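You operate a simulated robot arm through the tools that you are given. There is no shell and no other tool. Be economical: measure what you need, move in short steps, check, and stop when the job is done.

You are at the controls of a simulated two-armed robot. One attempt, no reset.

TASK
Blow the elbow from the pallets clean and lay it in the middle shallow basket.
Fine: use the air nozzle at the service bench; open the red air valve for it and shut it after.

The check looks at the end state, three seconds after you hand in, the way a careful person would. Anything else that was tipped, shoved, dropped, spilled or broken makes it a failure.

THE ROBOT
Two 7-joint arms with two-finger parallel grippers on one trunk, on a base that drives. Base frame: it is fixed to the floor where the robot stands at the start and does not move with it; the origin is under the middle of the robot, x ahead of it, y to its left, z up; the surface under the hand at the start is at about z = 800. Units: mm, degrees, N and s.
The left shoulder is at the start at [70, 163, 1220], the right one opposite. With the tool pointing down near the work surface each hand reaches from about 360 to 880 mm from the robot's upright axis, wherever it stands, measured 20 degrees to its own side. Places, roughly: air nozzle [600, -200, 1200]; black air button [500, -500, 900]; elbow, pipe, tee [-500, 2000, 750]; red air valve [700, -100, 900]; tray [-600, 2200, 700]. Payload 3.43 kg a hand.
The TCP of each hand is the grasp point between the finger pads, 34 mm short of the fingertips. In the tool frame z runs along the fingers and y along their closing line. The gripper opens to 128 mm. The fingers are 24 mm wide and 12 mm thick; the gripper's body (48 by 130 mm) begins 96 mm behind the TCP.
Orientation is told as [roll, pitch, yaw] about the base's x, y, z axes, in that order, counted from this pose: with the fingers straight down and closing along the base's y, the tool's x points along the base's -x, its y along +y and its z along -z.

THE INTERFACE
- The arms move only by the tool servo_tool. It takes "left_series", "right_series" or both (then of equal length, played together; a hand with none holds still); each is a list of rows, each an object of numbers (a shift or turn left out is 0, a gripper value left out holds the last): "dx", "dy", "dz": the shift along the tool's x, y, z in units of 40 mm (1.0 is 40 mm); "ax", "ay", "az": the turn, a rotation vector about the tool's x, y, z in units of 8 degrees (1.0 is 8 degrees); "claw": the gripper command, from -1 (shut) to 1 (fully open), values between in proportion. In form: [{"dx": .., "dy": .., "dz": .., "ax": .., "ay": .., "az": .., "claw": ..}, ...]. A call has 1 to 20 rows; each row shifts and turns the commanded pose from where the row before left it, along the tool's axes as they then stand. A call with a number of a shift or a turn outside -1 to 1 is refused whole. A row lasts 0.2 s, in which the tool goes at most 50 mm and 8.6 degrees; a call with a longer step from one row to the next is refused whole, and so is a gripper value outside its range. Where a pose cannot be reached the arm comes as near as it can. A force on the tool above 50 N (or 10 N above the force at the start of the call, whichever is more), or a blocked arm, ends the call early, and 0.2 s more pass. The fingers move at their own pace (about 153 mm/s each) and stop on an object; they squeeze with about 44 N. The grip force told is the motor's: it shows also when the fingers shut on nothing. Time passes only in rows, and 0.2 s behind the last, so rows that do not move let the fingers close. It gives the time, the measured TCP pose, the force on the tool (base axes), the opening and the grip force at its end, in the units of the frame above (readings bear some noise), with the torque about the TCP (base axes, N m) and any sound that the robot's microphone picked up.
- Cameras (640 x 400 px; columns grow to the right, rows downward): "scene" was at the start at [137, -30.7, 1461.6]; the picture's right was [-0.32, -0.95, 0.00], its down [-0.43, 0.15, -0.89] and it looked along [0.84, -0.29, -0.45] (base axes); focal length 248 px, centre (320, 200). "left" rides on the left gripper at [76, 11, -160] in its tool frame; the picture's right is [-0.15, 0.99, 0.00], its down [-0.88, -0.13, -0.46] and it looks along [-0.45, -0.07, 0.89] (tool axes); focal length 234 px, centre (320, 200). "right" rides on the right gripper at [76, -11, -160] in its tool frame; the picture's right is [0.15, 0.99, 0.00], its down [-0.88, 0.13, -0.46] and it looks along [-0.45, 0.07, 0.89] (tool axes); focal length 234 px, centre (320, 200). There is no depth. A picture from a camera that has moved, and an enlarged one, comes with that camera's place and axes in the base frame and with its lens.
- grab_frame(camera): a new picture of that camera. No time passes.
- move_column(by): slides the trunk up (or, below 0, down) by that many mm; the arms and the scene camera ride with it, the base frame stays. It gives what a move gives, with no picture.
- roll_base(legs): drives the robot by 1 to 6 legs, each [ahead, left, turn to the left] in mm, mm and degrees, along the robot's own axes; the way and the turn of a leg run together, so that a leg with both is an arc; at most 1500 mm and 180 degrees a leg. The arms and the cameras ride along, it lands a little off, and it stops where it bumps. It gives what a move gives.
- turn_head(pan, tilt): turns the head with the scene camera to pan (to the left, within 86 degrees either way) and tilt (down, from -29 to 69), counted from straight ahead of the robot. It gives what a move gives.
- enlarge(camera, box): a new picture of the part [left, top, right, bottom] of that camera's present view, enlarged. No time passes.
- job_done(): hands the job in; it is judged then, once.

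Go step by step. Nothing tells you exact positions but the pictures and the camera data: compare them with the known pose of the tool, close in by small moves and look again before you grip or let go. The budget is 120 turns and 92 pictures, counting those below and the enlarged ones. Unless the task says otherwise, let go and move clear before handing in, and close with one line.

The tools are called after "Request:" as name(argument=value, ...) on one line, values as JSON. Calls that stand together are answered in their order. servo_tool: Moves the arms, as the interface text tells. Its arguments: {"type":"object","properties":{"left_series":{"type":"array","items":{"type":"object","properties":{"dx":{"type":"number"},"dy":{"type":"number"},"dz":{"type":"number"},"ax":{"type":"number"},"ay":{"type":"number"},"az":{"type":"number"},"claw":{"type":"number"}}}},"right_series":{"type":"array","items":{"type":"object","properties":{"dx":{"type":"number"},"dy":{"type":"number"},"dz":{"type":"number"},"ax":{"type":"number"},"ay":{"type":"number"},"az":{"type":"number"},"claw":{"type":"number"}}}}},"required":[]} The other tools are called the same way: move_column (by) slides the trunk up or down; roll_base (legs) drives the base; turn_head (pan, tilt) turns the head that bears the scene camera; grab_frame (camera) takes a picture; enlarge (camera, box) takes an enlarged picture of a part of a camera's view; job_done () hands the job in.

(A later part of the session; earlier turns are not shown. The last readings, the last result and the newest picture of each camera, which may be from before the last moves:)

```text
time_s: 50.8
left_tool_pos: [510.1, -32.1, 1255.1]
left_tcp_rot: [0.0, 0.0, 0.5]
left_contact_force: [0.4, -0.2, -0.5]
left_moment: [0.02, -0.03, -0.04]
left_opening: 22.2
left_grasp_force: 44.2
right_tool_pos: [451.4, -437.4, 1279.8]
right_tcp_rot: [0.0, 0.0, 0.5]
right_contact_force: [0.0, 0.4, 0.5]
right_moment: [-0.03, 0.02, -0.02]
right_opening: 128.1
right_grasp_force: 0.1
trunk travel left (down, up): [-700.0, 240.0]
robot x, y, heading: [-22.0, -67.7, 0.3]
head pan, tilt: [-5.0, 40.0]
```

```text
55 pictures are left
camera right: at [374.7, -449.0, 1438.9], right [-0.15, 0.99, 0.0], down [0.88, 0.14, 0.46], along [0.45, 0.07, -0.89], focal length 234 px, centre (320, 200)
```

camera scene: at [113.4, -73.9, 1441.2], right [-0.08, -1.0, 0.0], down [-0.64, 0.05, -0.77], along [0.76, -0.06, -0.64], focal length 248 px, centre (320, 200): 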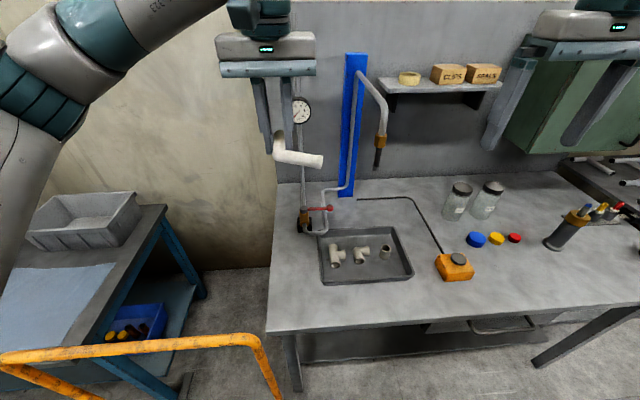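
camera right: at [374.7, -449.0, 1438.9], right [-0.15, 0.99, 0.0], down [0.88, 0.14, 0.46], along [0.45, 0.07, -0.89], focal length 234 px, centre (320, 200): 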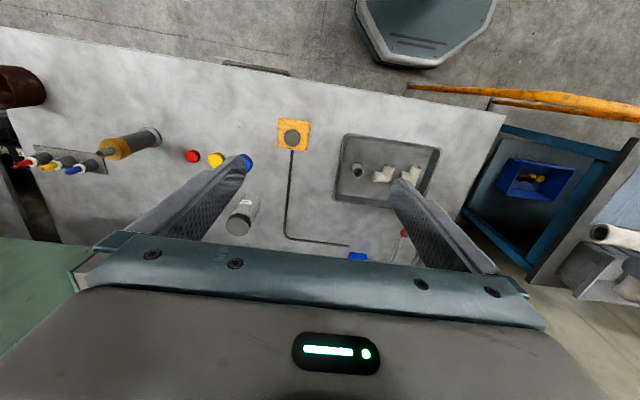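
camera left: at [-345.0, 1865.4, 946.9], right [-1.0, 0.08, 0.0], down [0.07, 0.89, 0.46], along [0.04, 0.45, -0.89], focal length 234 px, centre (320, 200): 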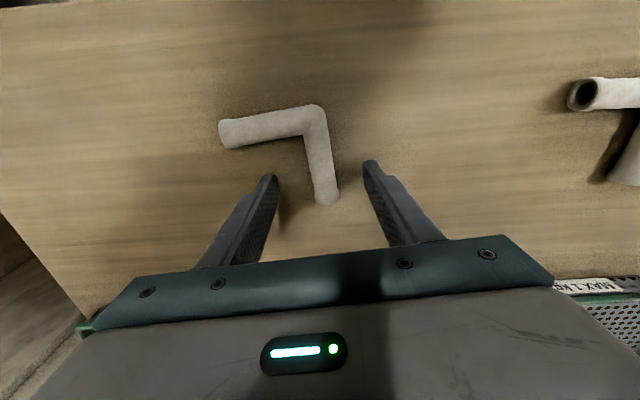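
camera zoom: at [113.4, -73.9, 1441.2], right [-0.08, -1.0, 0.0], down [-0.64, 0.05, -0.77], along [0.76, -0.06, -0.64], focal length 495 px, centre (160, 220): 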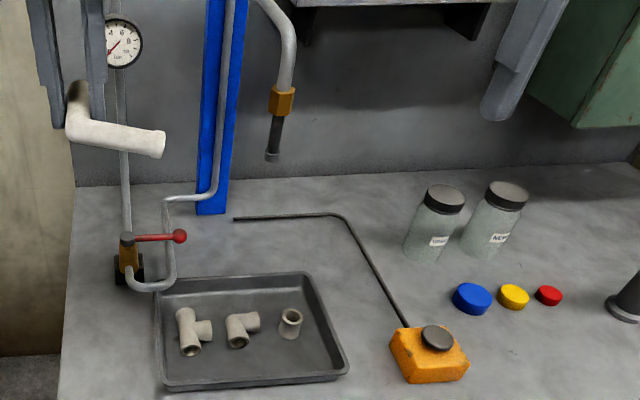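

Valve lever points right (-y), across the pipe, i.e. shut; the nozzle hangs in the way of my right arm from here. I shift the base ~290 mm left so the right hand can come to the valve from the left of the nozzle.

Request:
roll_base(legs=[[0, 290, 0]])

Request:
servo_tool(right_series=[{"az": -1}, {"az": -1}, {"az": -1}, {"az": -1}, {"az": -1}, {"az": -1}, {"az": -1}, {"az": -1}, {"az": -1}, {"az": -1}, {"az": -1}, {"az": -0.25, "claw": -0.3}, {}])

Request:
grab_frame(camera="scene")

Request:
grab_frame(camera="right")

```text
time_s: 52.8
left_tool_pos: [508.4, 251.7, 1254.4]
left_tcp_rot: [0.0, 0.0, 0.4]
left_contact_force: [1.2, 0.2, -1.3]
left_moment: [0.02, -0.03, -0.02]
left_opening: 22.0
left_grasp_force: 44.2
right_tool_pos: [449.0, -153.8, 1278.5]
right_tcp_rot: [0.1, 0.0, 0.4]
right_contact_force: [-0.5, 0.0, 0.0]
right_moment: [0.0, 0.0, 0.0]
right_opening: 128.3
right_grasp_force: 0.1
trunk travel left (down, up): [-700.0, 240.0]
robot x, y, heading: [-21.4, 220.4, 0.7]
head pan, tilt: [-5.0, 40.0]
```

```text
time_s: 55.6
left_tool_pos: [509.7, 251.8, 1253.6]
left_tcp_rot: [0.1, 0.1, 0.5]
left_contact_force: [-0.3, 0.6, -0.8]
left_moment: [0.03, 0.0, 0.02]
left_opening: 22.1
left_grasp_force: 44.0
right_tool_pos: [317.9, -3.9, 1281.4]
right_tcp_rot: [0.0, 0.1, 90.2]
right_contact_force: [0.7, -0.6, 0.1]
right_moment: [0.0, 0.01, 0.01]
right_opening: 44.9
right_grasp_force: 0.0
right hand out of reach, approached as far as the arm can: row 6, 7, 8, 9, 10, 11, 12
trunk travel left (down, up): [-700.0, 240.0]
robot x, y, heading: [-25.0, 219.6, 0.4]
head pan, tilt: [-5.0, 40.0]
```

```text
54 pictures are left
camera scene: at [110.9, 211.7, 1441.3], right [-0.08, -1.0, 0.0], down [-0.64, 0.05, -0.77], along [0.76, -0.06, -0.64], focal length 248 px, centre (320, 200)
```

scene: 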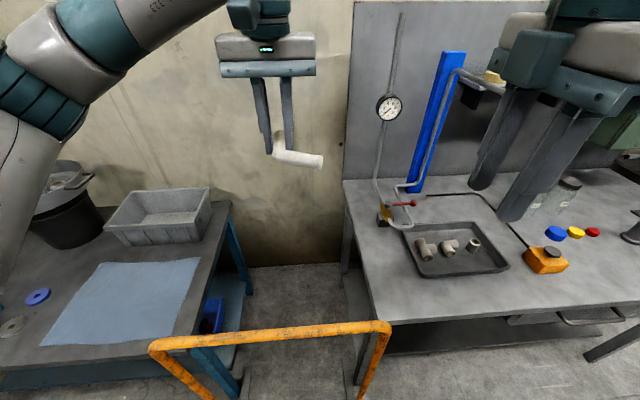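

```text
53 pictures are left
camera right: at [327.8, -80.6, 1441.5], right [-0.99, -0.15, 0.0], down [-0.13, 0.88, 0.45], along [-0.07, 0.45, -0.89], focal length 234 px, centre (320, 200)
```

right: 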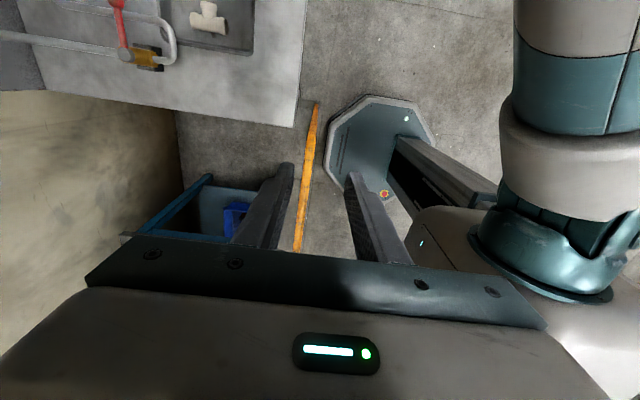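

The right arm can't do yaw 90 there, so I turn it back and will use closed fingers as a poker at yaw 0 instead.

Request:
servo_tool(right_series=[{"az": 1, "claw": -1}, {"az": 1}, {"az": 1}, {"az": 1}, {"az": 1}, {"az": 1}, {"az": 1}, {"az": 1}, {"az": 1}, {"az": 1}, {"az": 1}, {"az": 0.25}, {}])

Request:
enlarge(camera="scene", box=[350, 160, 446, 220])

Request:
grab_frame(camera="right")

```text
time_s: 58.4
left_tool_pos: [507.7, 252.1, 1253.5]
left_tcp_rot: [0.0, -0.1, 0.3]
left_contact_force: [-0.1, -0.5, -1.1]
left_moment: [0.02, -0.02, 0.02]
left_opening: 22.0
left_grasp_force: 44.2
right_tool_pos: [317.6, -6.1, 1283.0]
right_tcp_rot: [0.0, 0.0, 0.4]
right_contact_force: [0.9, 0.1, -0.3]
right_moment: [-0.02, 0.0, 0.02]
right_opening: 0.1
right_grasp_force: 33.2
trunk travel left (down, up): [-700.0, 240.0]
robot x, y, heading: [-26.8, 219.6, 0.4]
head pan, tilt: [-5.0, 40.0]
```

```text
6.67 times, centred on (398, 190) of scene
camera zoom: at [110.8, 212.0, 1441.3], right [-0.08, -1.0, 0.0], down [-0.64, 0.05, -0.77], along [0.76, -0.06, -0.64], focal length 1651 px, centre (-200, 267)
```

zoom: 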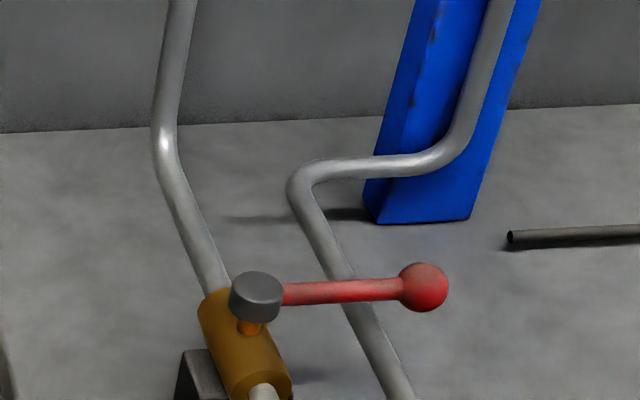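

```text
51 pictures are left
camera right: at [241.3, -16.6, 1442.1], right [-0.15, 0.99, 0.0], down [0.88, 0.13, 0.46], along [0.45, 0.07, -0.89], focal length 234 px, centre (320, 200)
```

right: 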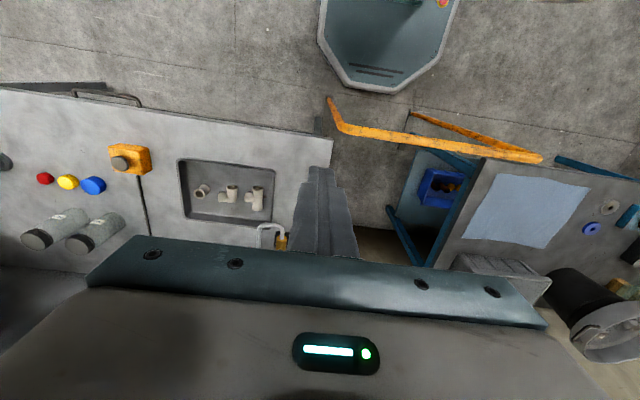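

Triangulating over the two base positions: lever ball ≈[720,-156,894], stem ≈[721,-70]. I bring the closed right fingers low around the front of the nozzle to just in front of the ball.

Request:
servo_tool(right_series=[{"dx": -0.605, "dy": -0.135, "dz": 0.7075}, {"dx": -0.605, "dy": -0.135, "dz": 0.7075}, {"dx": -0.605, "dy": -0.135, "dz": 0.7075}, {"dx": -0.605, "dy": -0.135, "dz": 0.7075}, {"dx": -0.605, "dy": -0.135, "dz": 0.7075}, {"dx": -0.605, "dy": -0.135, "dz": 0.7075}, {"dx": -0.605, "dy": -0.135, "dz": 0.7075}, {"dx": -0.605, "dy": -0.135, "dz": 0.7075}, {"dx": -0.605, "dy": -0.135, "dz": 0.7075}, {"dx": -0.605, "dy": -0.135, "dz": 0.7075}, {}])

Request:
servo_tool(right_series=[{"dx": -0.5, "dy": -0.43}, {"dx": -0.5, "dy": -0.43}, {"dx": -0.5, "dy": -0.43}, {"dx": -0.5, "dy": -0.43}, {"dx": -0.5, "dy": -0.43}, {}])

Request:
grab_frame(camera="scene")

Request:
grab_frame(camera="right")

```text
time_s: 60.8
left_tool_pos: [507.3, 252.8, 1254.1]
left_tcp_rot: [0.0, -0.1, 0.5]
left_contact_force: [0.3, -0.3, -0.7]
left_moment: [-0.01, -0.05, 0.01]
left_opening: 22.2
left_grasp_force: 44.5
right_tool_pos: [559.8, -56.3, 998.4]
right_tcp_rot: [0.0, 0.1, 0.4]
right_contact_force: [0.6, 0.3, 1.1]
right_moment: [0.04, -0.01, 0.02]
right_opening: 0.0
right_grasp_force: 32.8
trunk travel left (down, up): [-700.0, 240.0]
robot x, y, heading: [-27.1, 221.6, 0.4]
head pan, tilt: [-5.0, 40.0]
```

```text
time_s: 62.2
left_tool_pos: [507.3, 252.1, 1253.8]
left_tcp_rot: [-0.1, 0.0, 0.5]
left_contact_force: [0.6, 0.4, -0.8]
left_moment: [0.03, 0.02, -0.05]
left_opening: 22.1
left_grasp_force: 44.1
right_tool_pos: [659.4, -142.1, 1001.3]
right_tcp_rot: [-0.1, -0.1, 0.3]
right_contact_force: [-0.5, -0.7, 0.5]
right_moment: [0.01, -0.02, 0.01]
right_opening: 0.0
right_grasp_force: 32.6
trunk travel left (down, up): [-700.0, 240.0]
robot x, y, heading: [-21.8, 217.6, 0.4]
head pan, tilt: [-5.0, 40.0]
```

```text
50 pictures are left
camera scene: at [110.4, 212.2, 1441.4], right [-0.08, -1.0, 0.0], down [-0.64, 0.05, -0.77], along [0.76, -0.06, -0.64], focal length 248 px, centre (320, 200)
```

scene: 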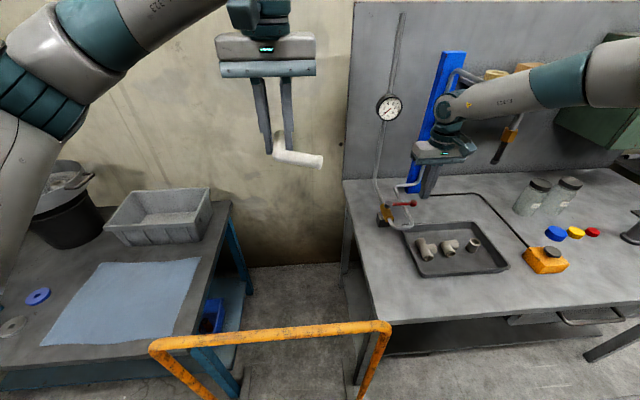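

```text
49 pictures are left
camera right: at [583.0, -153.3, 1160.0], right [-0.15, 0.99, 0.0], down [0.88, 0.14, 0.46], along [0.45, 0.07, -0.89], focal length 234 px, centre (320, 200)
```

right: 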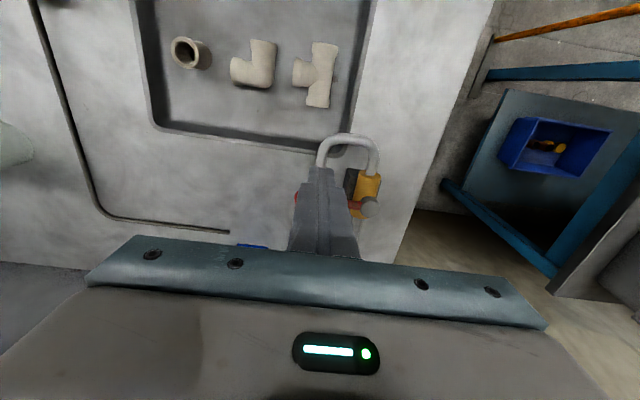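

Before pushing I check how close the right forearm passes to the nozzle hose.

Request:
enlarge(camera="scene", box=[370, 30, 626, 190])

```text
2.50 times, centred on (498, 110) of scene
camera zoom: at [110.4, 212.2, 1441.4], right [-0.08, -1.0, 0.0], down [-0.64, 0.05, -0.77], along [0.76, -0.06, -0.64], focal length 619 px, centre (-125, 425)
```

zoom: 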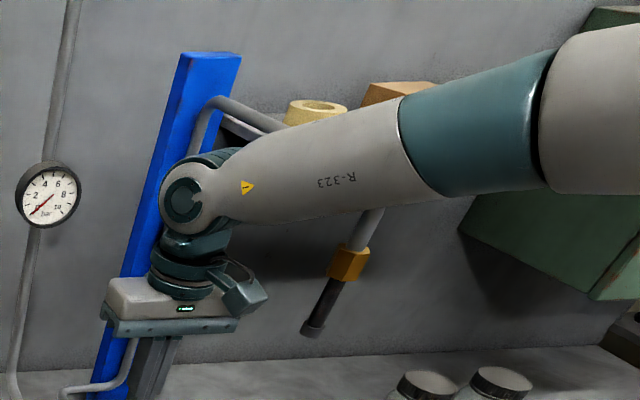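

The right forearm runs too close in front of the nozzle pipe, so I won't push with that arm. Instead I withdraw it, return the base, set the elbow on the free bench spot left of the tray, and work the valve with the left hand.

Request:
servo_tool(right_series=[{"dx": 0.5, "dy": 0.43}, {"dx": 0.5, "dy": 0.43}, {"dx": 0.5, "dy": 0.43}, {"dx": 0.5, "dy": 0.43}, {"dx": 0.5, "dy": 0.43}, {"dx": 0.344, "dy": -0.294, "dz": -0.875}, {"dx": 0.344, "dy": -0.294, "dz": -0.875}, {"dx": 0.344, "dy": -0.294, "dz": -0.875}, {"dx": 0.344, "dy": -0.294, "dz": -0.875}, {"dx": 0.344, "dy": -0.294, "dz": -0.875}, {"dx": 0.344, "dy": -0.294, "dz": -0.875}, {"dx": 0.344, "dy": -0.294, "dz": -0.875}, {"dx": 0.344, "dy": -0.294, "dz": -0.875}, {}])

Request:
roll_base(legs=[[0, -290, 0]])

Request:
grab_frame(camera="left")

```text
time_s: 65.2
left_tool_pos: [507.7, 252.0, 1253.2]
left_tcp_rot: [0.0, 0.0, 0.4]
left_contact_force: [0.1, -0.3, -0.8]
left_moment: [0.01, 0.01, -0.01]
left_opening: 22.3
left_grasp_force: 44.5
right_tool_pos: [451.1, -153.4, 1278.7]
right_tcp_rot: [0.1, 0.1, 0.4]
right_contact_force: [-0.4, -0.1, 0.0]
right_moment: [-0.01, 0.04, 0.02]
right_opening: 0.1
right_grasp_force: 33.5
trunk travel left (down, up): [-700.0, 240.0]
robot x, y, heading: [-22.4, 221.0, 0.6]
head pan, tilt: [-5.0, 40.0]
```

```text
time_s: 67.2
left_tool_pos: [510.4, -38.9, 1254.5]
left_tcp_rot: [-0.2, -0.1, 0.0]
left_contact_force: [0.9, 0.0, -1.3]
left_moment: [0.01, -0.01, -0.01]
left_opening: 22.1
left_grasp_force: 43.8
right_tool_pos: [446.7, -442.5, 1279.0]
right_tcp_rot: [0.0, 0.1, -0.1]
right_contact_force: [0.5, -0.3, -0.4]
right_moment: [-0.04, -0.02, -0.01]
right_opening: 0.0
right_grasp_force: 33.2
trunk travel left (down, up): [-700.0, 240.0]
robot x, y, heading: [-21.2, -66.0, -0.2]
head pan, tilt: [-5.0, 40.0]
```

```text
47 pictures are left
camera left: at [433.5, -26.7, 1413.5], right [0.15, 0.99, 0.0], down [0.88, -0.13, 0.46], along [0.45, -0.07, -0.89], focal length 234 px, centre (320, 200)
```

left: 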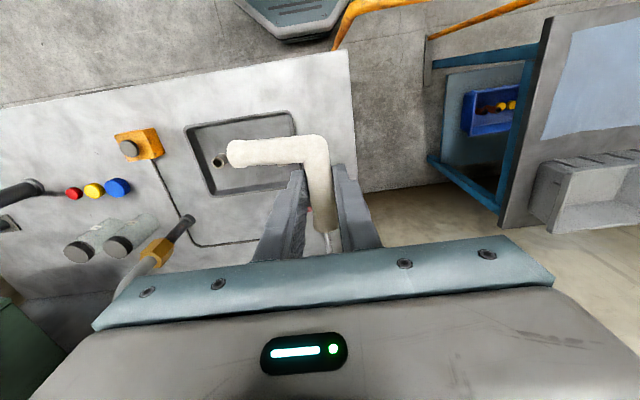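

Robot is back. I lower the elbow to just above the bench at about (500, -5).

Request:
servo_tool(left_series=[{"dx": 0.025, "dy": 0.085, "dz": 0.95}, {"dx": 0.025, "dy": 0.085, "dz": 0.95}, {"dx": 0.025, "dy": 0.085, "dz": 0.95}, {"dx": 0.025, "dy": 0.085, "dz": 0.95}, {"dx": 0.025, "dy": 0.085, "dz": 0.95}, {"dx": 0.025, "dy": 0.085, "dz": 0.95}, {"dx": 0.025, "dy": 0.085, "dz": 0.95}, {"dx": 0.025, "dy": 0.085, "dz": 0.95}, {"dx": 0.025, "dy": 0.085, "dz": 0.95}, {"dx": 0.025, "dy": 0.085, "dz": 0.95}, {}])

Request:
enlarge(camera="left", box=[160, 90, 480, 290])

Request:
enlarge(camera="scene", box=[220, 180, 412, 300])

```text
time_s: 69.6
left_tool_pos: [498.1, -3.7, 875.1]
left_tcp_rot: [0.0, 0.0, -0.1]
left_contact_force: [-0.8, 0.7, -0.4]
left_moment: [-0.02, -0.02, -0.01]
left_opening: 22.1
left_grasp_force: 44.0
right_tool_pos: [446.4, -444.2, 1279.9]
right_tcp_rot: [0.0, 0.1, -0.3]
right_contact_force: [-0.2, 0.1, 0.4]
right_moment: [0.01, -0.03, -0.03]
right_opening: 0.0
right_grasp_force: 32.8
trunk travel left (down, up): [-700.0, 240.0]
robot x, y, heading: [-25.3, -68.9, -0.3]
head pan, tilt: [-5.0, 40.0]
```

```text
2.00 times, centred on (320, 190) of left
camera zoom: at [423.1, 7.4, 1033.5], right [0.15, 0.99, 0.0], down [0.88, -0.13, 0.46], along [0.45, -0.07, -0.89], focal length 468 px, centre (320, 220)
```

zoom: 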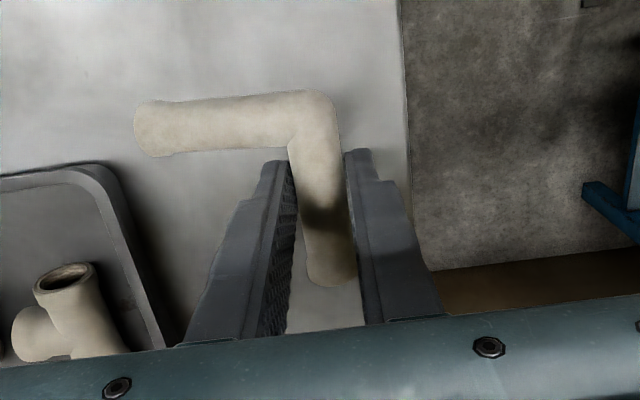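

```text
3.33 times, centred on (316, 240) of scene
camera zoom: at [110.9, -76.4, 1441.4], right [-0.09, -1.0, 0.0], down [-0.64, 0.06, -0.77], along [0.76, -0.07, -0.64], focal length 826 px, centre (333, 67)
```

zoom: 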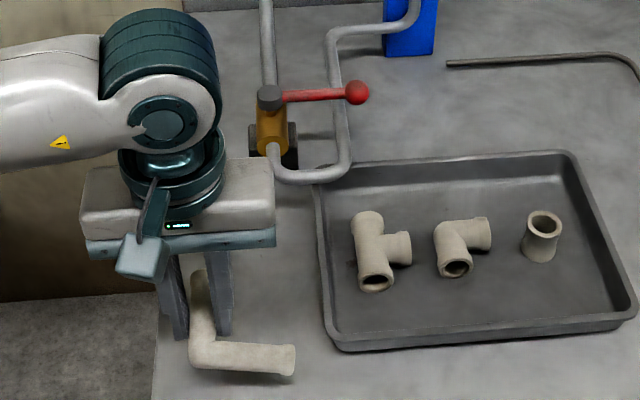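

Good spot, clear of tray and edge. I lower in small steps until it touches.

Request:
servo_tool(left_series=[{"dz": 0.2}, {"dz": 0.15}, {"dz": 0.1}, {"dz": 0.1}, {}])

Request:
servo_tool(left_series=[{"dz": 0.1}, {"dz": 0.08}, {}])

Request:
enlarge(camera="scene", box=[252, 230, 348, 290])

```text
time_s: 70.8
left_tool_pos: [499.7, -4.6, 850.6]
left_tcp_rot: [0.0, 0.1, -0.1]
left_contact_force: [-0.2, 0.8, -0.7]
left_moment: [0.0, 0.04, -0.04]
left_opening: 21.9
left_grasp_force: 44.0
right_tool_pos: [447.2, -442.5, 1279.0]
right_tcp_rot: [0.0, 0.0, -0.3]
right_contact_force: [0.3, -0.8, -0.8]
right_moment: [0.01, 0.02, 0.02]
right_opening: 0.0
right_grasp_force: 32.8
trunk travel left (down, up): [-700.0, 240.0]
robot x, y, heading: [-22.3, -67.4, -0.3]
head pan, tilt: [-5.0, 40.0]
```

```text
time_s: 71.6
left_tool_pos: [499.3, -4.7, 845.6]
left_tcp_rot: [0.0, -0.2, -0.1]
left_contact_force: [0.7, 2.5, 6.7]
left_moment: [-0.39, 0.18, -0.01]
left_opening: 22.4
left_grasp_force: 44.4
right_tool_pos: [445.5, -442.9, 1279.5]
right_tcp_rot: [0.0, 0.0, -0.2]
right_contact_force: [0.6, 0.6, 0.1]
right_moment: [-0.02, -0.01, 0.0]
right_opening: 0.0
right_grasp_force: 32.9
trunk travel left (down, up): [-700.0, 240.0]
robot x, y, heading: [-23.2, -67.3, -0.2]
head pan, tilt: [-5.0, 40.0]
```

```text
6.67 times, centred on (300, 260) of scene
camera zoom: at [110.5, -75.6, 1441.4], right [-0.09, -1.0, 0.0], down [-0.64, 0.06, -0.77], along [0.76, -0.07, -0.64], focal length 1651 px, centre (453, -200)
```

zoom: 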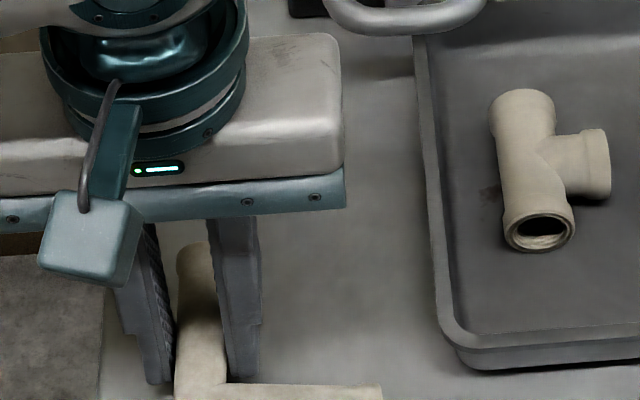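

The free leg's end touched first. I press a few mm further so it levels in the grip, then release.

Request:
servo_tool(left_series=[{"dz": 0.1}, {"dz": 0.08}, {}])

```text
time_s: 72.4
left_tool_pos: [498.1, -5.1, 837.1]
left_tcp_rot: [-0.1, 0.0, -0.1]
left_contact_force: [-2.0, 0.3, 1.6]
left_moment: [0.0, 0.31, -0.33]
left_opening: 11.8
left_grasp_force: 44.0
right_tool_pos: [448.1, -443.3, 1280.3]
right_tcp_rot: [0.1, 0.0, -0.3]
right_contact_force: [1.2, 1.1, 0.1]
right_moment: [0.01, -0.01, -0.01]
right_opening: 0.1
right_grasp_force: 32.2
trunk travel left (down, up): [-700.0, 240.0]
robot x, y, heading: [-20.5, -69.1, -0.3]
head pan, tilt: [-5.0, 40.0]
```

Now it is flat on the bench. I release with a modest opening and rise.

Request:
servo_tool(left_series=[{"claw": -0.4}, {}, {"dz": -0.4}, {"dz": -0.8}, {"dz": -0.9}, {"dz": -0.9}, {}])

Request:
enlarge(camera="left", box=[160, 90, 480, 290])

Request:
enlarge(camera="scene", box=[220, 180, 412, 300])

```text
time_s: 74.0
left_tool_pos: [500.6, -5.3, 957.7]
left_tcp_rot: [0.0, 0.0, -0.1]
left_contact_force: [0.8, 0.0, -0.1]
left_moment: [0.02, 0.0, 0.03]
left_opening: 38.4
left_grasp_force: 0.0
right_tool_pos: [448.0, -442.5, 1280.1]
right_tcp_rot: [0.0, 0.0, -0.1]
right_contact_force: [-0.8, 0.1, -0.9]
right_moment: [-0.01, 0.01, 0.0]
right_opening: 0.0
right_grasp_force: 33.3
trunk travel left (down, up): [-700.0, 240.0]
robot x, y, heading: [-26.3, -68.3, -0.2]
head pan, tilt: [-5.0, 40.0]
```

```text
2.00 times, centred on (320, 190) of left
camera zoom: at [425.7, 6.3, 1118.0], right [0.15, 0.99, 0.0], down [0.88, -0.13, 0.46], along [0.45, -0.07, -0.89], focal length 468 px, centre (320, 220)
```

zoom: 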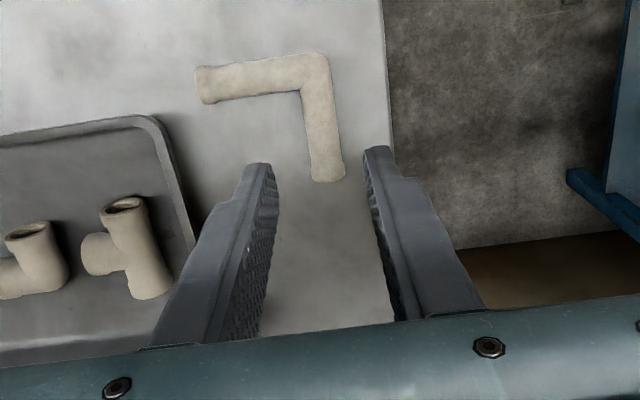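

```text
3.33 times, centred on (316, 240) of scene
camera zoom: at [111.4, -75.8, 1441.3], right [-0.09, -1.0, 0.0], down [-0.64, 0.06, -0.77], along [0.76, -0.07, -0.64], focal length 826 px, centre (333, 67)
```

zoom: 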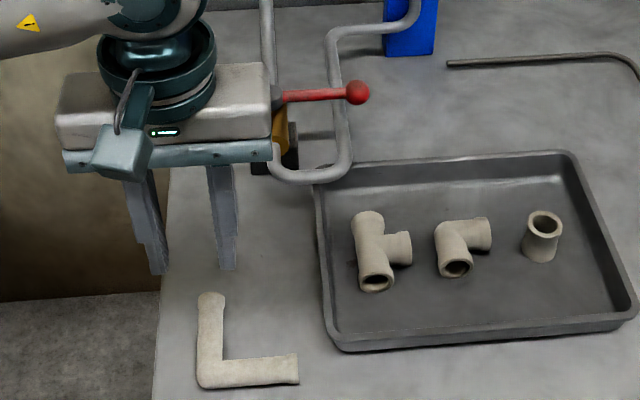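

Elbow rests safely. Now the left hand, fingers closed, goes to the valve lever.

Request:
servo_tool(left_series=[{"dz": -0.9, "claw": -1}, {"dx": -0.72, "dy": -0.58}, {"dx": -0.72, "dy": -0.58}, {"dx": -0.72, "dy": -0.58}, {"dx": -0.72, "dy": -0.58}, {"dx": -0.72, "dy": -0.58}, {"dx": -0.72, "dy": -0.58}, {}])

Request:
servo_tool(left_series=[{"dz": 0.7}, {"dz": 0.7}, {"dz": 0.55}, {}])

Request:
enlarge(camera="scene", box=[250, 110, 410, 210])

Request:
grab_frame(camera="left")

```text
time_s: 75.8
left_tool_pos: [671.4, -145.8, 994.0]
left_tcp_rot: [-0.2, 0.0, -0.2]
left_contact_force: [-0.9, -0.7, 0.3]
left_moment: [-0.02, -0.03, 0.02]
left_opening: 0.1
left_grasp_force: 32.7
right_tool_pos: [447.5, -441.0, 1279.0]
right_tcp_rot: [0.0, 0.0, -0.1]
right_contact_force: [1.0, -0.1, -0.7]
right_moment: [-0.05, 0.02, 0.01]
right_opening: 0.0
right_grasp_force: 32.7
trunk travel left (down, up): [-700.0, 240.0]
robot x, y, heading: [-22.6, -64.8, -0.2]
head pan, tilt: [-5.0, 40.0]
```

```text
time_s: 76.8
left_tool_pos: [671.5, -146.7, 916.1]
left_tcp_rot: [0.0, 0.0, 0.0]
left_contact_force: [-0.2, 0.1, -0.2]
left_moment: [-0.03, -0.01, 0.05]
left_opening: 0.3
left_grasp_force: 33.2
right_tool_pos: [445.5, -443.0, 1278.1]
right_tcp_rot: [0.0, 0.0, -0.2]
right_contact_force: [0.3, 0.5, -0.7]
right_moment: [-0.02, 0.02, -0.01]
right_opening: 0.1
right_grasp_force: 33.3
trunk travel left (down, up): [-700.0, 240.0]
robot x, y, heading: [-22.7, -69.2, -0.2]
head pan, tilt: [-5.0, 40.0]
```

```text
4.00 times, centred on (330, 160) of scene
camera zoom: at [111.0, -76.1, 1441.3], right [-0.09, -1.0, 0.0], down [-0.64, 0.06, -0.77], along [0.76, -0.07, -0.64], focal length 991 px, centre (280, 360)
```

zoom: 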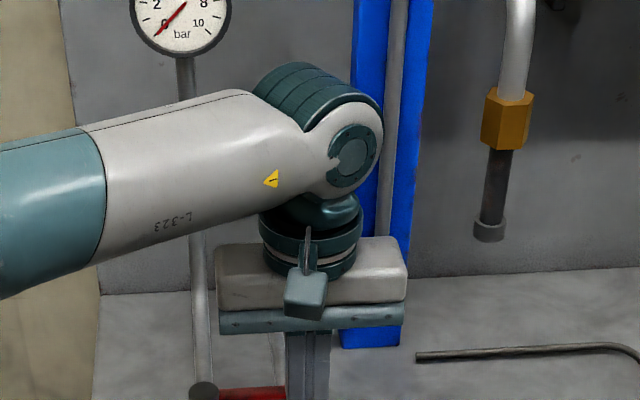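

```text
40 pictures are left
camera left: at [596.3, -134.7, 1075.0], right [0.15, 0.99, 0.0], down [0.88, -0.13, 0.46], along [0.45, -0.07, -0.89], focal length 234 px, centre (320, 200)
```

left: 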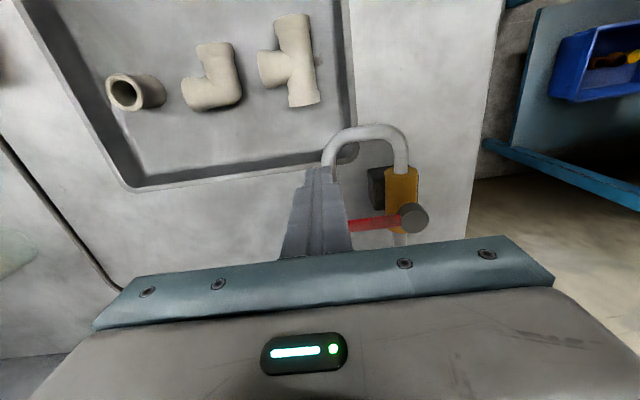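

The poker is in front of the ball. I push gently in +x and watch force.

Request:
servo_tool(left_series=[{"dx": -0.25}, {"dx": -0.25}, {"dx": -0.2}, {"dx": -0.2}, {"dx": -0.2}, {}])

Request:
enlarge(camera="left", box=[240, 110, 480, 260])

```text
time_s: 77.9
left_tool_pos: [698.5, -145.4, 914.1]
left_tcp_rot: [0.2, 1.3, -0.6]
left_contact_force: [-28.5, 7.5, 10.5]
left_moment: [0.24, 0.45, 0.0]
left_opening: 0.0
left_grasp_force: 32.8
right_tool_pos: [442.5, -441.5, 1280.3]
right_tcp_rot: [0.0, -0.2, -0.1]
right_contact_force: [-0.2, 0.1, -0.8]
right_moment: [-0.03, 0.05, 0.02]
right_opening: 0.1
right_grasp_force: 33.0
trunk travel left (down, up): [-700.0, 240.0]
robot x, y, heading: [-22.6, -65.6, -0.3]
head pan, tilt: [-5.0, 40.0]
stopped in row 5 (left hand): the force on the tool passed its limit at 58 N (the readings are from after the stop); the commanded pose is now the measured one
```

```text
2.67 times, centred on (360, 185) of left
camera zoom: at [625.6, -135.1, 1074.7], right [0.16, 0.99, 0.0], down [0.89, -0.14, 0.44], along [0.43, -0.07, -0.9], focal length 624 px, centre (213, 240)
```

zoom: 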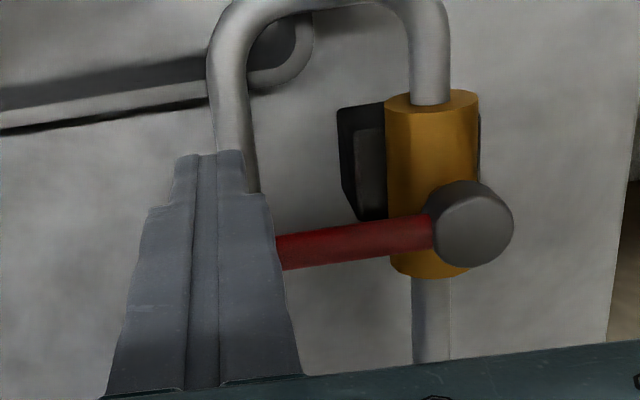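

Blocked that way: it must open toward me. I back off, hop over and come down on the far side of the lever.

Request:
servo_tool(left_series=[{"dx": 0.4}, {"dz": -0.8}, {"dz": -0.6}, {"dx": -0.7}, {"dx": -0.7}, {"dx": -0.6}, {}])

Request:
grab_frame(camera="left")

```text
time_s: 79.5
left_tool_pos: [739.4, -144.8, 968.4]
left_tcp_rot: [0.2, 1.0, -0.5]
left_contact_force: [0.0, 0.1, -1.3]
left_moment: [0.02, 0.02, 0.05]
left_opening: 0.0
left_grasp_force: 32.8
left hand out of reach, approached as far as the arm can: row 5, 6
right_tool_pos: [445.4, -443.4, 1278.5]
right_tcp_rot: [0.0, -0.1, -0.1]
right_contact_force: [0.3, -0.9, -1.1]
right_moment: [0.0, 0.04, -0.02]
right_opening: 0.0
right_grasp_force: 33.2
trunk travel left (down, up): [-700.0, 240.0]
robot x, y, heading: [-24.6, -65.8, -0.1]
head pan, tilt: [-5.0, 40.0]
```

```text
38 pictures are left
camera left: at [667.3, -133.9, 1129.1], right [0.15, 0.99, 0.0], down [0.89, -0.14, 0.44], along [0.43, -0.07, -0.9], focal length 234 px, centre (320, 200)
```

left: 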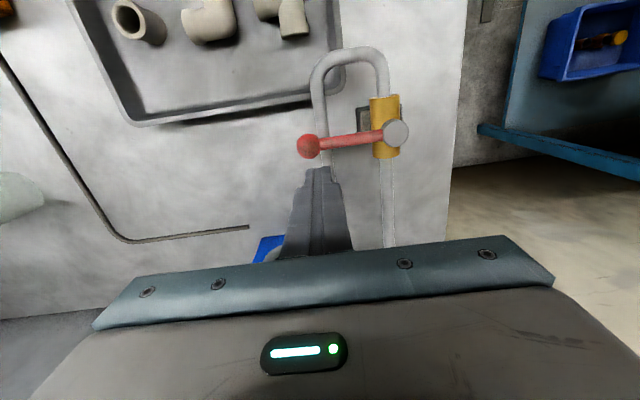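

The arm is at its reach limit, so I drive 40 mm ahead (about 70 mm still free before the rail) and look.

Request:
roll_base(legs=[[40, 0, 0]])

Request:
grab_frame(camera="left")

```text
time_s: 80.4
left_tool_pos: [774.7, -146.7, 972.4]
left_tcp_rot: [0.2, 0.6, -0.5]
left_contact_force: [-0.5, -0.3, 0.0]
left_moment: [0.02, -0.02, -0.01]
left_opening: 0.0
left_grasp_force: 32.9
right_tool_pos: [480.4, -442.4, 1282.1]
right_tcp_rot: [0.0, -0.3, -0.1]
right_contact_force: [-0.8, 0.4, 0.4]
right_moment: [0.0, -0.05, 0.0]
right_opening: 0.0
right_grasp_force: 33.4
trunk travel left (down, up): [-700.0, 240.0]
robot x, y, heading: [14.6, -68.8, -0.2]
head pan, tilt: [-5.0, 40.0]
```

```text
37 pictures are left
camera left: at [701.1, -135.2, 1132.7], right [0.16, 0.99, 0.0], down [0.89, -0.14, 0.44], along [0.44, -0.07, -0.9], focal length 234 px, centre (320, 200)
```

left: 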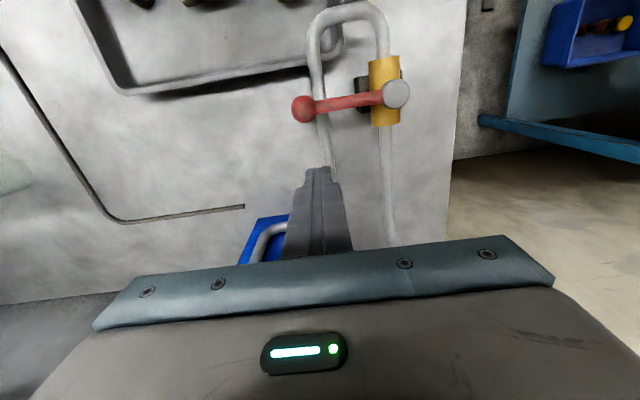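

I descend behind the lever to tip height ≈884.

Request:
servo_tool(left_series=[{"dz": 0.5, "dy": -0.1}, {"dz": 0.5}, {"dz": 0.3}, {}])

Request:
enlarge(camera="left", box=[240, 60, 480, 210])

```text
time_s: 81.4
left_tool_pos: [774.6, -149.2, 918.2]
left_tcp_rot: [0.2, 0.9, -0.5]
left_contact_force: [-0.1, 0.1, 0.3]
left_moment: [0.03, -0.03, -0.01]
left_opening: 0.0
left_grasp_force: 33.1
right_tool_pos: [481.1, -444.1, 1280.2]
right_tcp_rot: [0.0, -0.1, -0.1]
right_contact_force: [-0.6, 1.2, -0.1]
right_moment: [0.06, -0.06, 0.01]
right_opening: 0.1
right_grasp_force: 33.1
trunk travel left (down, up): [-700.0, 240.0]
robot x, y, heading: [11.8, -64.2, -0.1]
head pan, tilt: [-5.0, 40.0]
```

```text
2.67 times, centred on (360, 135) of left
camera zoom: at [701.3, -137.8, 1078.4], right [0.16, 0.99, 0.0], down [0.89, -0.14, 0.44], along [0.44, -0.07, -0.9], focal length 624 px, centre (213, 373)
```

zoom: 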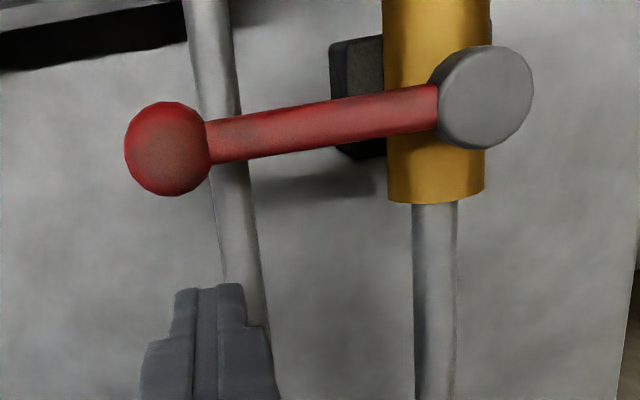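

Good position behind the ball. Now I pull the lever toward me along its arc, first half.

Request:
servo_tool(left_series=[{"dx": 0.5}, {"dx": 0.25}, {"dx": 0.25, "dy": -0.05}, {"dx": 0.25, "dy": -0.05}, {"dx": 0.28, "dy": 0}, {"dx": 0.27, "dy": 0.03}, {}])

Request:
enlarge(camera="left", box=[240, 60, 480, 210])

```text
time_s: 83.0
left_tool_pos: [705.0, -153.1, 917.0]
left_tcp_rot: [0.1, 1.1, -0.6]
left_contact_force: [0.5, 0.8, -0.3]
left_moment: [0.04, -0.01, -0.04]
left_opening: 0.0
left_grasp_force: 32.8
right_tool_pos: [484.9, -444.2, 1278.3]
right_tcp_rot: [0.0, -0.1, -0.3]
right_contact_force: [-0.5, 0.2, 1.2]
right_moment: [-0.03, -0.01, 0.0]
right_opening: 0.1
right_grasp_force: 33.4
trunk travel left (down, up): [-700.0, 240.0]
robot x, y, heading: [11.5, -64.7, 0.0]
head pan, tilt: [-5.0, 40.0]
```

```text
2.67 times, centred on (360, 135) of left
camera zoom: at [631.7, -141.4, 1079.0], right [0.16, 0.99, 0.0], down [0.89, -0.14, 0.44], along [0.43, -0.07, -0.9], focal length 624 px, centre (213, 373)
```

zoom: 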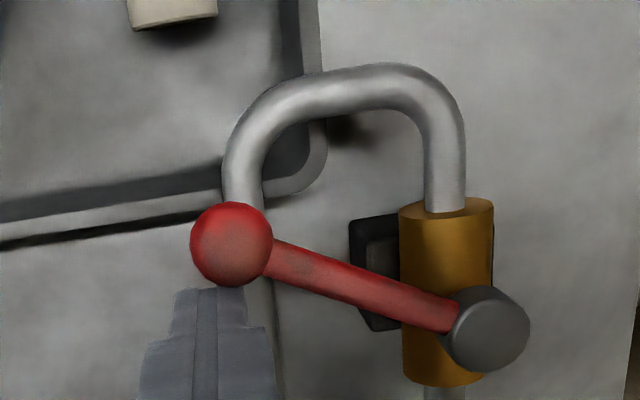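

It turns easily (about 30° so far). I continue along the arc.

Request:
servo_tool(left_series=[{"dx": 0.25, "dy": 0.09}, {"dx": 0.25, "dy": 0.1}, {"dx": 0.23, "dy": 0.16}, {"dx": 0.23, "dy": 0.16}, {"dx": 0.18, "dy": 0.2}, {"dx": 0.17, "dy": 0.2}, {"dx": 0.12, "dy": 0.25}, {"dx": 0.12, "dy": 0.25}, {"dy": 0.2}, {}])

Request:
grab_frame(camera="left")

```text
time_s: 85.2
left_tool_pos: [642.5, -90.6, 919.3]
left_tcp_rot: [0.1, 1.0, -0.7]
left_contact_force: [-3.2, -12.2, -0.6]
left_moment: [-0.35, 0.04, 0.14]
left_opening: 0.0
left_grasp_force: 33.2
right_tool_pos: [483.6, -445.9, 1278.8]
right_tcp_rot: [0.1, -0.1, -0.4]
right_contact_force: [0.1, -0.2, -0.1]
right_moment: [-0.05, 0.03, -0.01]
right_opening: 0.0
right_grasp_force: 33.2
trunk travel left (down, up): [-700.0, 240.0]
robot x, y, heading: [16.4, -64.6, -0.2]
head pan, tilt: [-5.0, 40.0]
```

```text
34 pictures are left
camera left: at [570.8, -78.3, 1080.2], right [0.16, 0.99, 0.0], down [0.89, -0.14, 0.44], along [0.43, -0.07, -0.9], focal length 234 px, centre (320, 200)
```

left: 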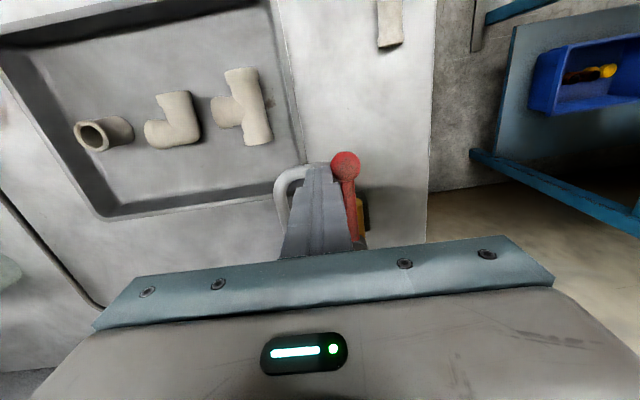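

Lever now lies along the pipe against its stop: open. I return to the elbow to pick it up again.

Request:
servo_tool(left_series=[{"dy": -0.25}, {"dz": -0.9, "ay": -0.125, "az": -0.09}, {"dz": -0.9}, {"dx": 0.71, "dy": 0.48, "claw": -0.38}, {"dx": 0.71, "dy": 0.48}, {"dx": 0.71, "dy": 0.48}, {"dx": 0.71, "dy": 0.48}, {"dx": 0.71, "dy": 0.48}, {"dz": 0.7}, {}])

Request:
enlarge(camera="left", box=[200, 90, 440, 240])

```text
time_s: 87.4
left_tool_pos: [502.6, -2.9, 964.1]
left_tcp_rot: [0.3, -0.1, 0.1]
left_contact_force: [-0.1, -0.3, -0.1]
left_moment: [0.04, 0.01, 0.0]
left_opening: 39.6
left_grasp_force: 0.1
right_tool_pos: [483.4, -444.9, 1280.2]
right_tcp_rot: [0.0, -0.1, -0.1]
right_contact_force: [0.2, 0.5, -0.1]
right_moment: [0.0, 0.02, -0.02]
right_opening: 0.0
right_grasp_force: 32.6
trunk travel left (down, up): [-700.0, 240.0]
robot x, y, heading: [12.2, -71.3, -0.3]
head pan, tilt: [-5.0, 40.0]
```

```text
2.67 times, centred on (320, 165) of left
camera zoom: at [427.0, 7.3, 1123.3], right [0.14, 0.99, 0.0], down [0.88, -0.13, 0.46], along [0.45, -0.06, -0.89], focal length 624 px, centre (320, 293)
```

zoom: 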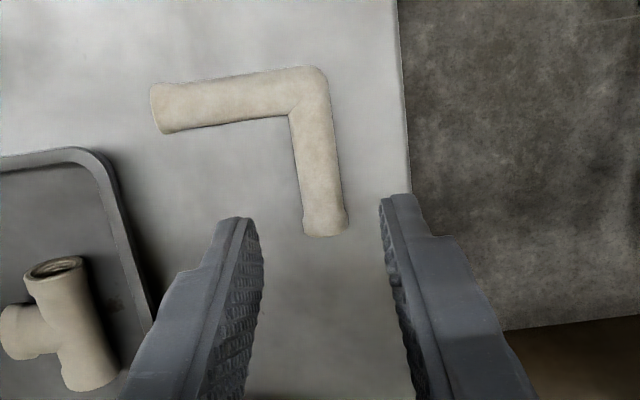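

Leg mid at about (513, -4.5). I align and descend.

Request:
servo_tool(left_series=[{"dx": -0.27, "dy": -0.04, "dz": 0.8}, {"dz": 0.9}, {"dz": 0.8}, {"dz": 0.4}, {"dz": 0.15}, {"dz": 0.1}, {}])

Request:
enlarge(camera="left", box=[200, 90, 440, 240])

```text
time_s: 89.0
left_tool_pos: [512.6, -4.0, 837.5]
left_tcp_rot: [0.2, 0.0, 0.1]
left_contact_force: [0.2, -0.5, 0.6]
left_moment: [-0.02, -0.02, -0.01]
left_opening: 40.0
left_grasp_force: 0.1
right_tool_pos: [483.4, -442.8, 1279.7]
right_tcp_rot: [0.0, -0.1, -0.2]
right_contact_force: [0.5, 0.6, -0.7]
right_moment: [-0.02, -0.02, 0.0]
right_opening: 0.0
right_grasp_force: 33.1
trunk travel left (down, up): [-700.0, 240.0]
robot x, y, heading: [13.3, -67.9, -0.3]
head pan, tilt: [-5.0, 40.0]
```

```text
2.67 times, centred on (320, 165) of left
camera zoom: at [436.8, 6.3, 997.0], right [0.14, 0.99, 0.0], down [0.88, -0.13, 0.46], along [0.45, -0.06, -0.89], focal length 624 px, centre (320, 293)
```

zoom: 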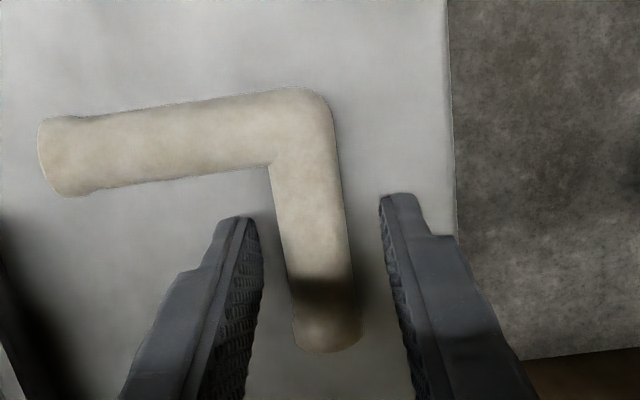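

Straddling well, tips just above the bench. One more 1.5 mm, close, and lift slowly.

Request:
servo_tool(left_series=[{"dz": 0.04}, {"claw": -1}, {}, {}, {}])

Request:
servo_tool(left_series=[{"dz": -0.1}, {"dz": -0.15}, {"dz": -0.2}, {"dz": -0.3}, {}])

Request:
enlarge(camera="scene", box=[220, 180, 412, 300])

```text
time_s: 90.2
left_tool_pos: [513.2, -4.0, 836.2]
left_tcp_rot: [0.1, 0.1, 0.1]
left_contact_force: [-0.6, 1.2, 1.4]
left_moment: [0.21, 0.21, -0.34]
left_opening: 12.1
left_grasp_force: 44.3
right_tool_pos: [484.1, -442.9, 1279.2]
right_tcp_rot: [0.0, 0.0, -0.1]
right_contact_force: [0.0, 0.1, -0.5]
right_moment: [0.02, -0.01, 0.02]
right_opening: 0.0
right_grasp_force: 32.8
trunk travel left (down, up): [-700.0, 240.0]
robot x, y, heading: [12.7, -64.1, -0.2]
head pan, tilt: [-5.0, 40.0]
```

```text
time_s: 91.4
left_tool_pos: [512.2, -3.6, 866.2]
left_tcp_rot: [0.3, 0.0, 0.0]
left_contact_force: [0.3, -0.2, -0.6]
left_moment: [0.0, 0.0, 0.03]
left_opening: 22.4
left_grasp_force: 43.8
right_tool_pos: [484.1, -444.3, 1279.8]
right_tcp_rot: [0.0, 0.0, -0.2]
right_contact_force: [0.5, 0.6, 0.1]
right_moment: [0.0, -0.03, 0.02]
right_opening: 0.0
right_grasp_force: 33.2
trunk travel left (down, up): [-700.0, 240.0]
robot x, y, heading: [13.3, -64.6, -0.2]
head pan, tilt: [-5.0, 40.0]
```

```text
3.33 times, centred on (316, 240) of scene
camera zoom: at [148.8, -76.1, 1441.3], right [-0.09, -1.0, 0.0], down [-0.64, 0.06, -0.77], along [0.76, -0.07, -0.64], focal length 826 px, centre (333, 67)
```

zoom: 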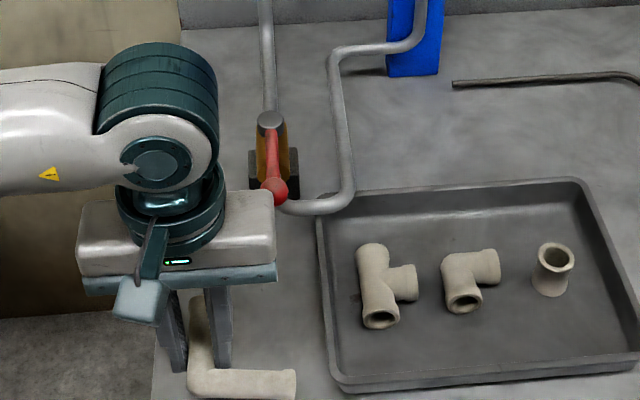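

Elbow held again and valve open. I lift it clear and roll the hand 60° so the free leg tips up, ready to be presented under the nozzle from the left.

Request:
servo_tool(left_series=[{"dz": -0.8}, {"dz": -0.8}, {"dz": -0.8}, {"dz": -0.8}, {"dz": -0.8}, {"ax": 0.94}, {"ax": 0.94}, {"ax": 0.94}, {"ax": 0.94}, {"ax": 0.94}, {"ax": 0.94}, {"ax": 0.94}, {"ax": 0.94}, {}])

Request:
grab_frame(camera="scene")

```text
time_s: 94.4
left_tool_pos: [512.7, -4.0, 1025.6]
left_tcp_rot: [-60.0, 0.0, 0.1]
left_contact_force: [0.3, -0.4, -0.8]
left_moment: [0.05, 0.01, -0.06]
left_opening: 22.4
left_grasp_force: 44.1
right_tool_pos: [483.3, -444.6, 1279.3]
right_tcp_rot: [0.0, 0.0, -0.1]
right_contact_force: [0.3, -0.6, -0.8]
right_moment: [0.0, 0.0, 0.0]
right_opening: 0.1
right_grasp_force: 32.9
trunk travel left (down, up): [-700.0, 240.0]
robot x, y, heading: [17.2, -63.4, -0.5]
head pan, tilt: [-5.0, 40.0]
```

```text
30 pictures are left
camera scene: at [148.8, -76.5, 1441.3], right [-0.09, -1.0, 0.0], down [-0.64, 0.06, -0.77], along [0.76, -0.07, -0.64], focal length 248 px, centre (320, 200)
```

scene: 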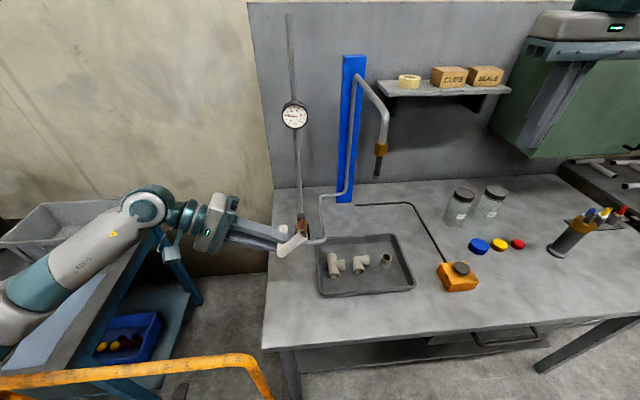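

Works. Nozzle tip refined to [583, -242, 1133]. I bring the free leg's mouth under it, ~40 mm below.

Request:
servo_tool(left_series=[{"dx": -0.4625, "dy": -0.408, "dz": 0.658}, {"dx": -0.4625, "dy": -0.408, "dz": 0.658}, {"dx": -0.4625, "dy": -0.408, "dz": 0.658}, {"dx": -0.4625, "dy": -0.408, "dz": 0.658}, {"dx": -0.4625, "dy": -0.408, "dz": 0.658}, {"dx": -0.4625, "dy": -0.408, "dz": 0.658}, {}])

Request:
enlarge(camera="scene", box=[260, 90, 500, 240])

Request:
grab_frame(camera="right")

```text
time_s: 96.0
left_tool_pos: [624.6, -187.2, 1034.2]
left_tcp_rot: [-60.1, 0.0, 0.3]
left_contact_force: [0.2, -0.2, -1.6]
left_moment: [0.05, -0.01, -0.01]
left_opening: 22.2
left_grasp_force: 44.3
right_tool_pos: [484.1, -441.7, 1280.5]
right_tcp_rot: [0.0, -0.2, -0.2]
right_contact_force: [-0.8, -0.2, 0.3]
right_moment: [-0.04, -0.03, -0.01]
right_opening: 0.1
right_grasp_force: 32.8
trunk travel left (down, up): [-700.0, 240.0]
robot x, y, heading: [13.6, -67.0, -0.3]
head pan, tilt: [-5.0, 40.0]
```

```text
2.67 times, centred on (380, 165) of scene
camera zoom: at [148.4, -75.2, 1441.4], right [-0.09, -1.0, 0.0], down [-0.64, 0.06, -0.77], along [0.76, -0.07, -0.64], focal length 660 px, centre (160, 293)
```

zoom: 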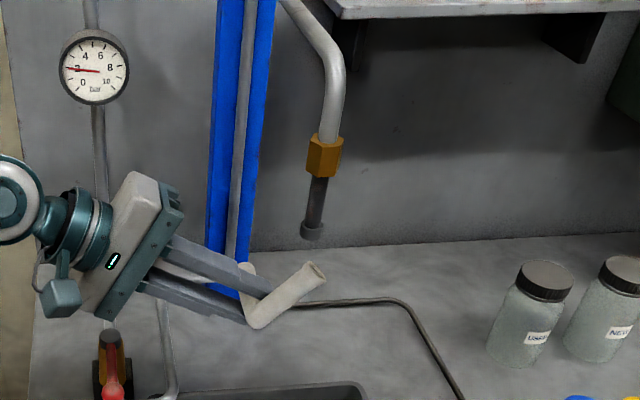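

```text
28 pictures are left
camera right: at [407.3, -453.0, 1439.0], right [-0.14, 0.99, 0.0], down [0.88, 0.13, 0.46], along [0.45, 0.07, -0.89], focal length 234 px, centre (320, 200)
```

right: 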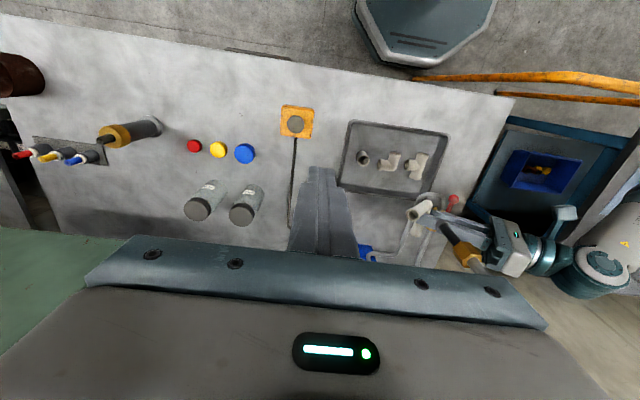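

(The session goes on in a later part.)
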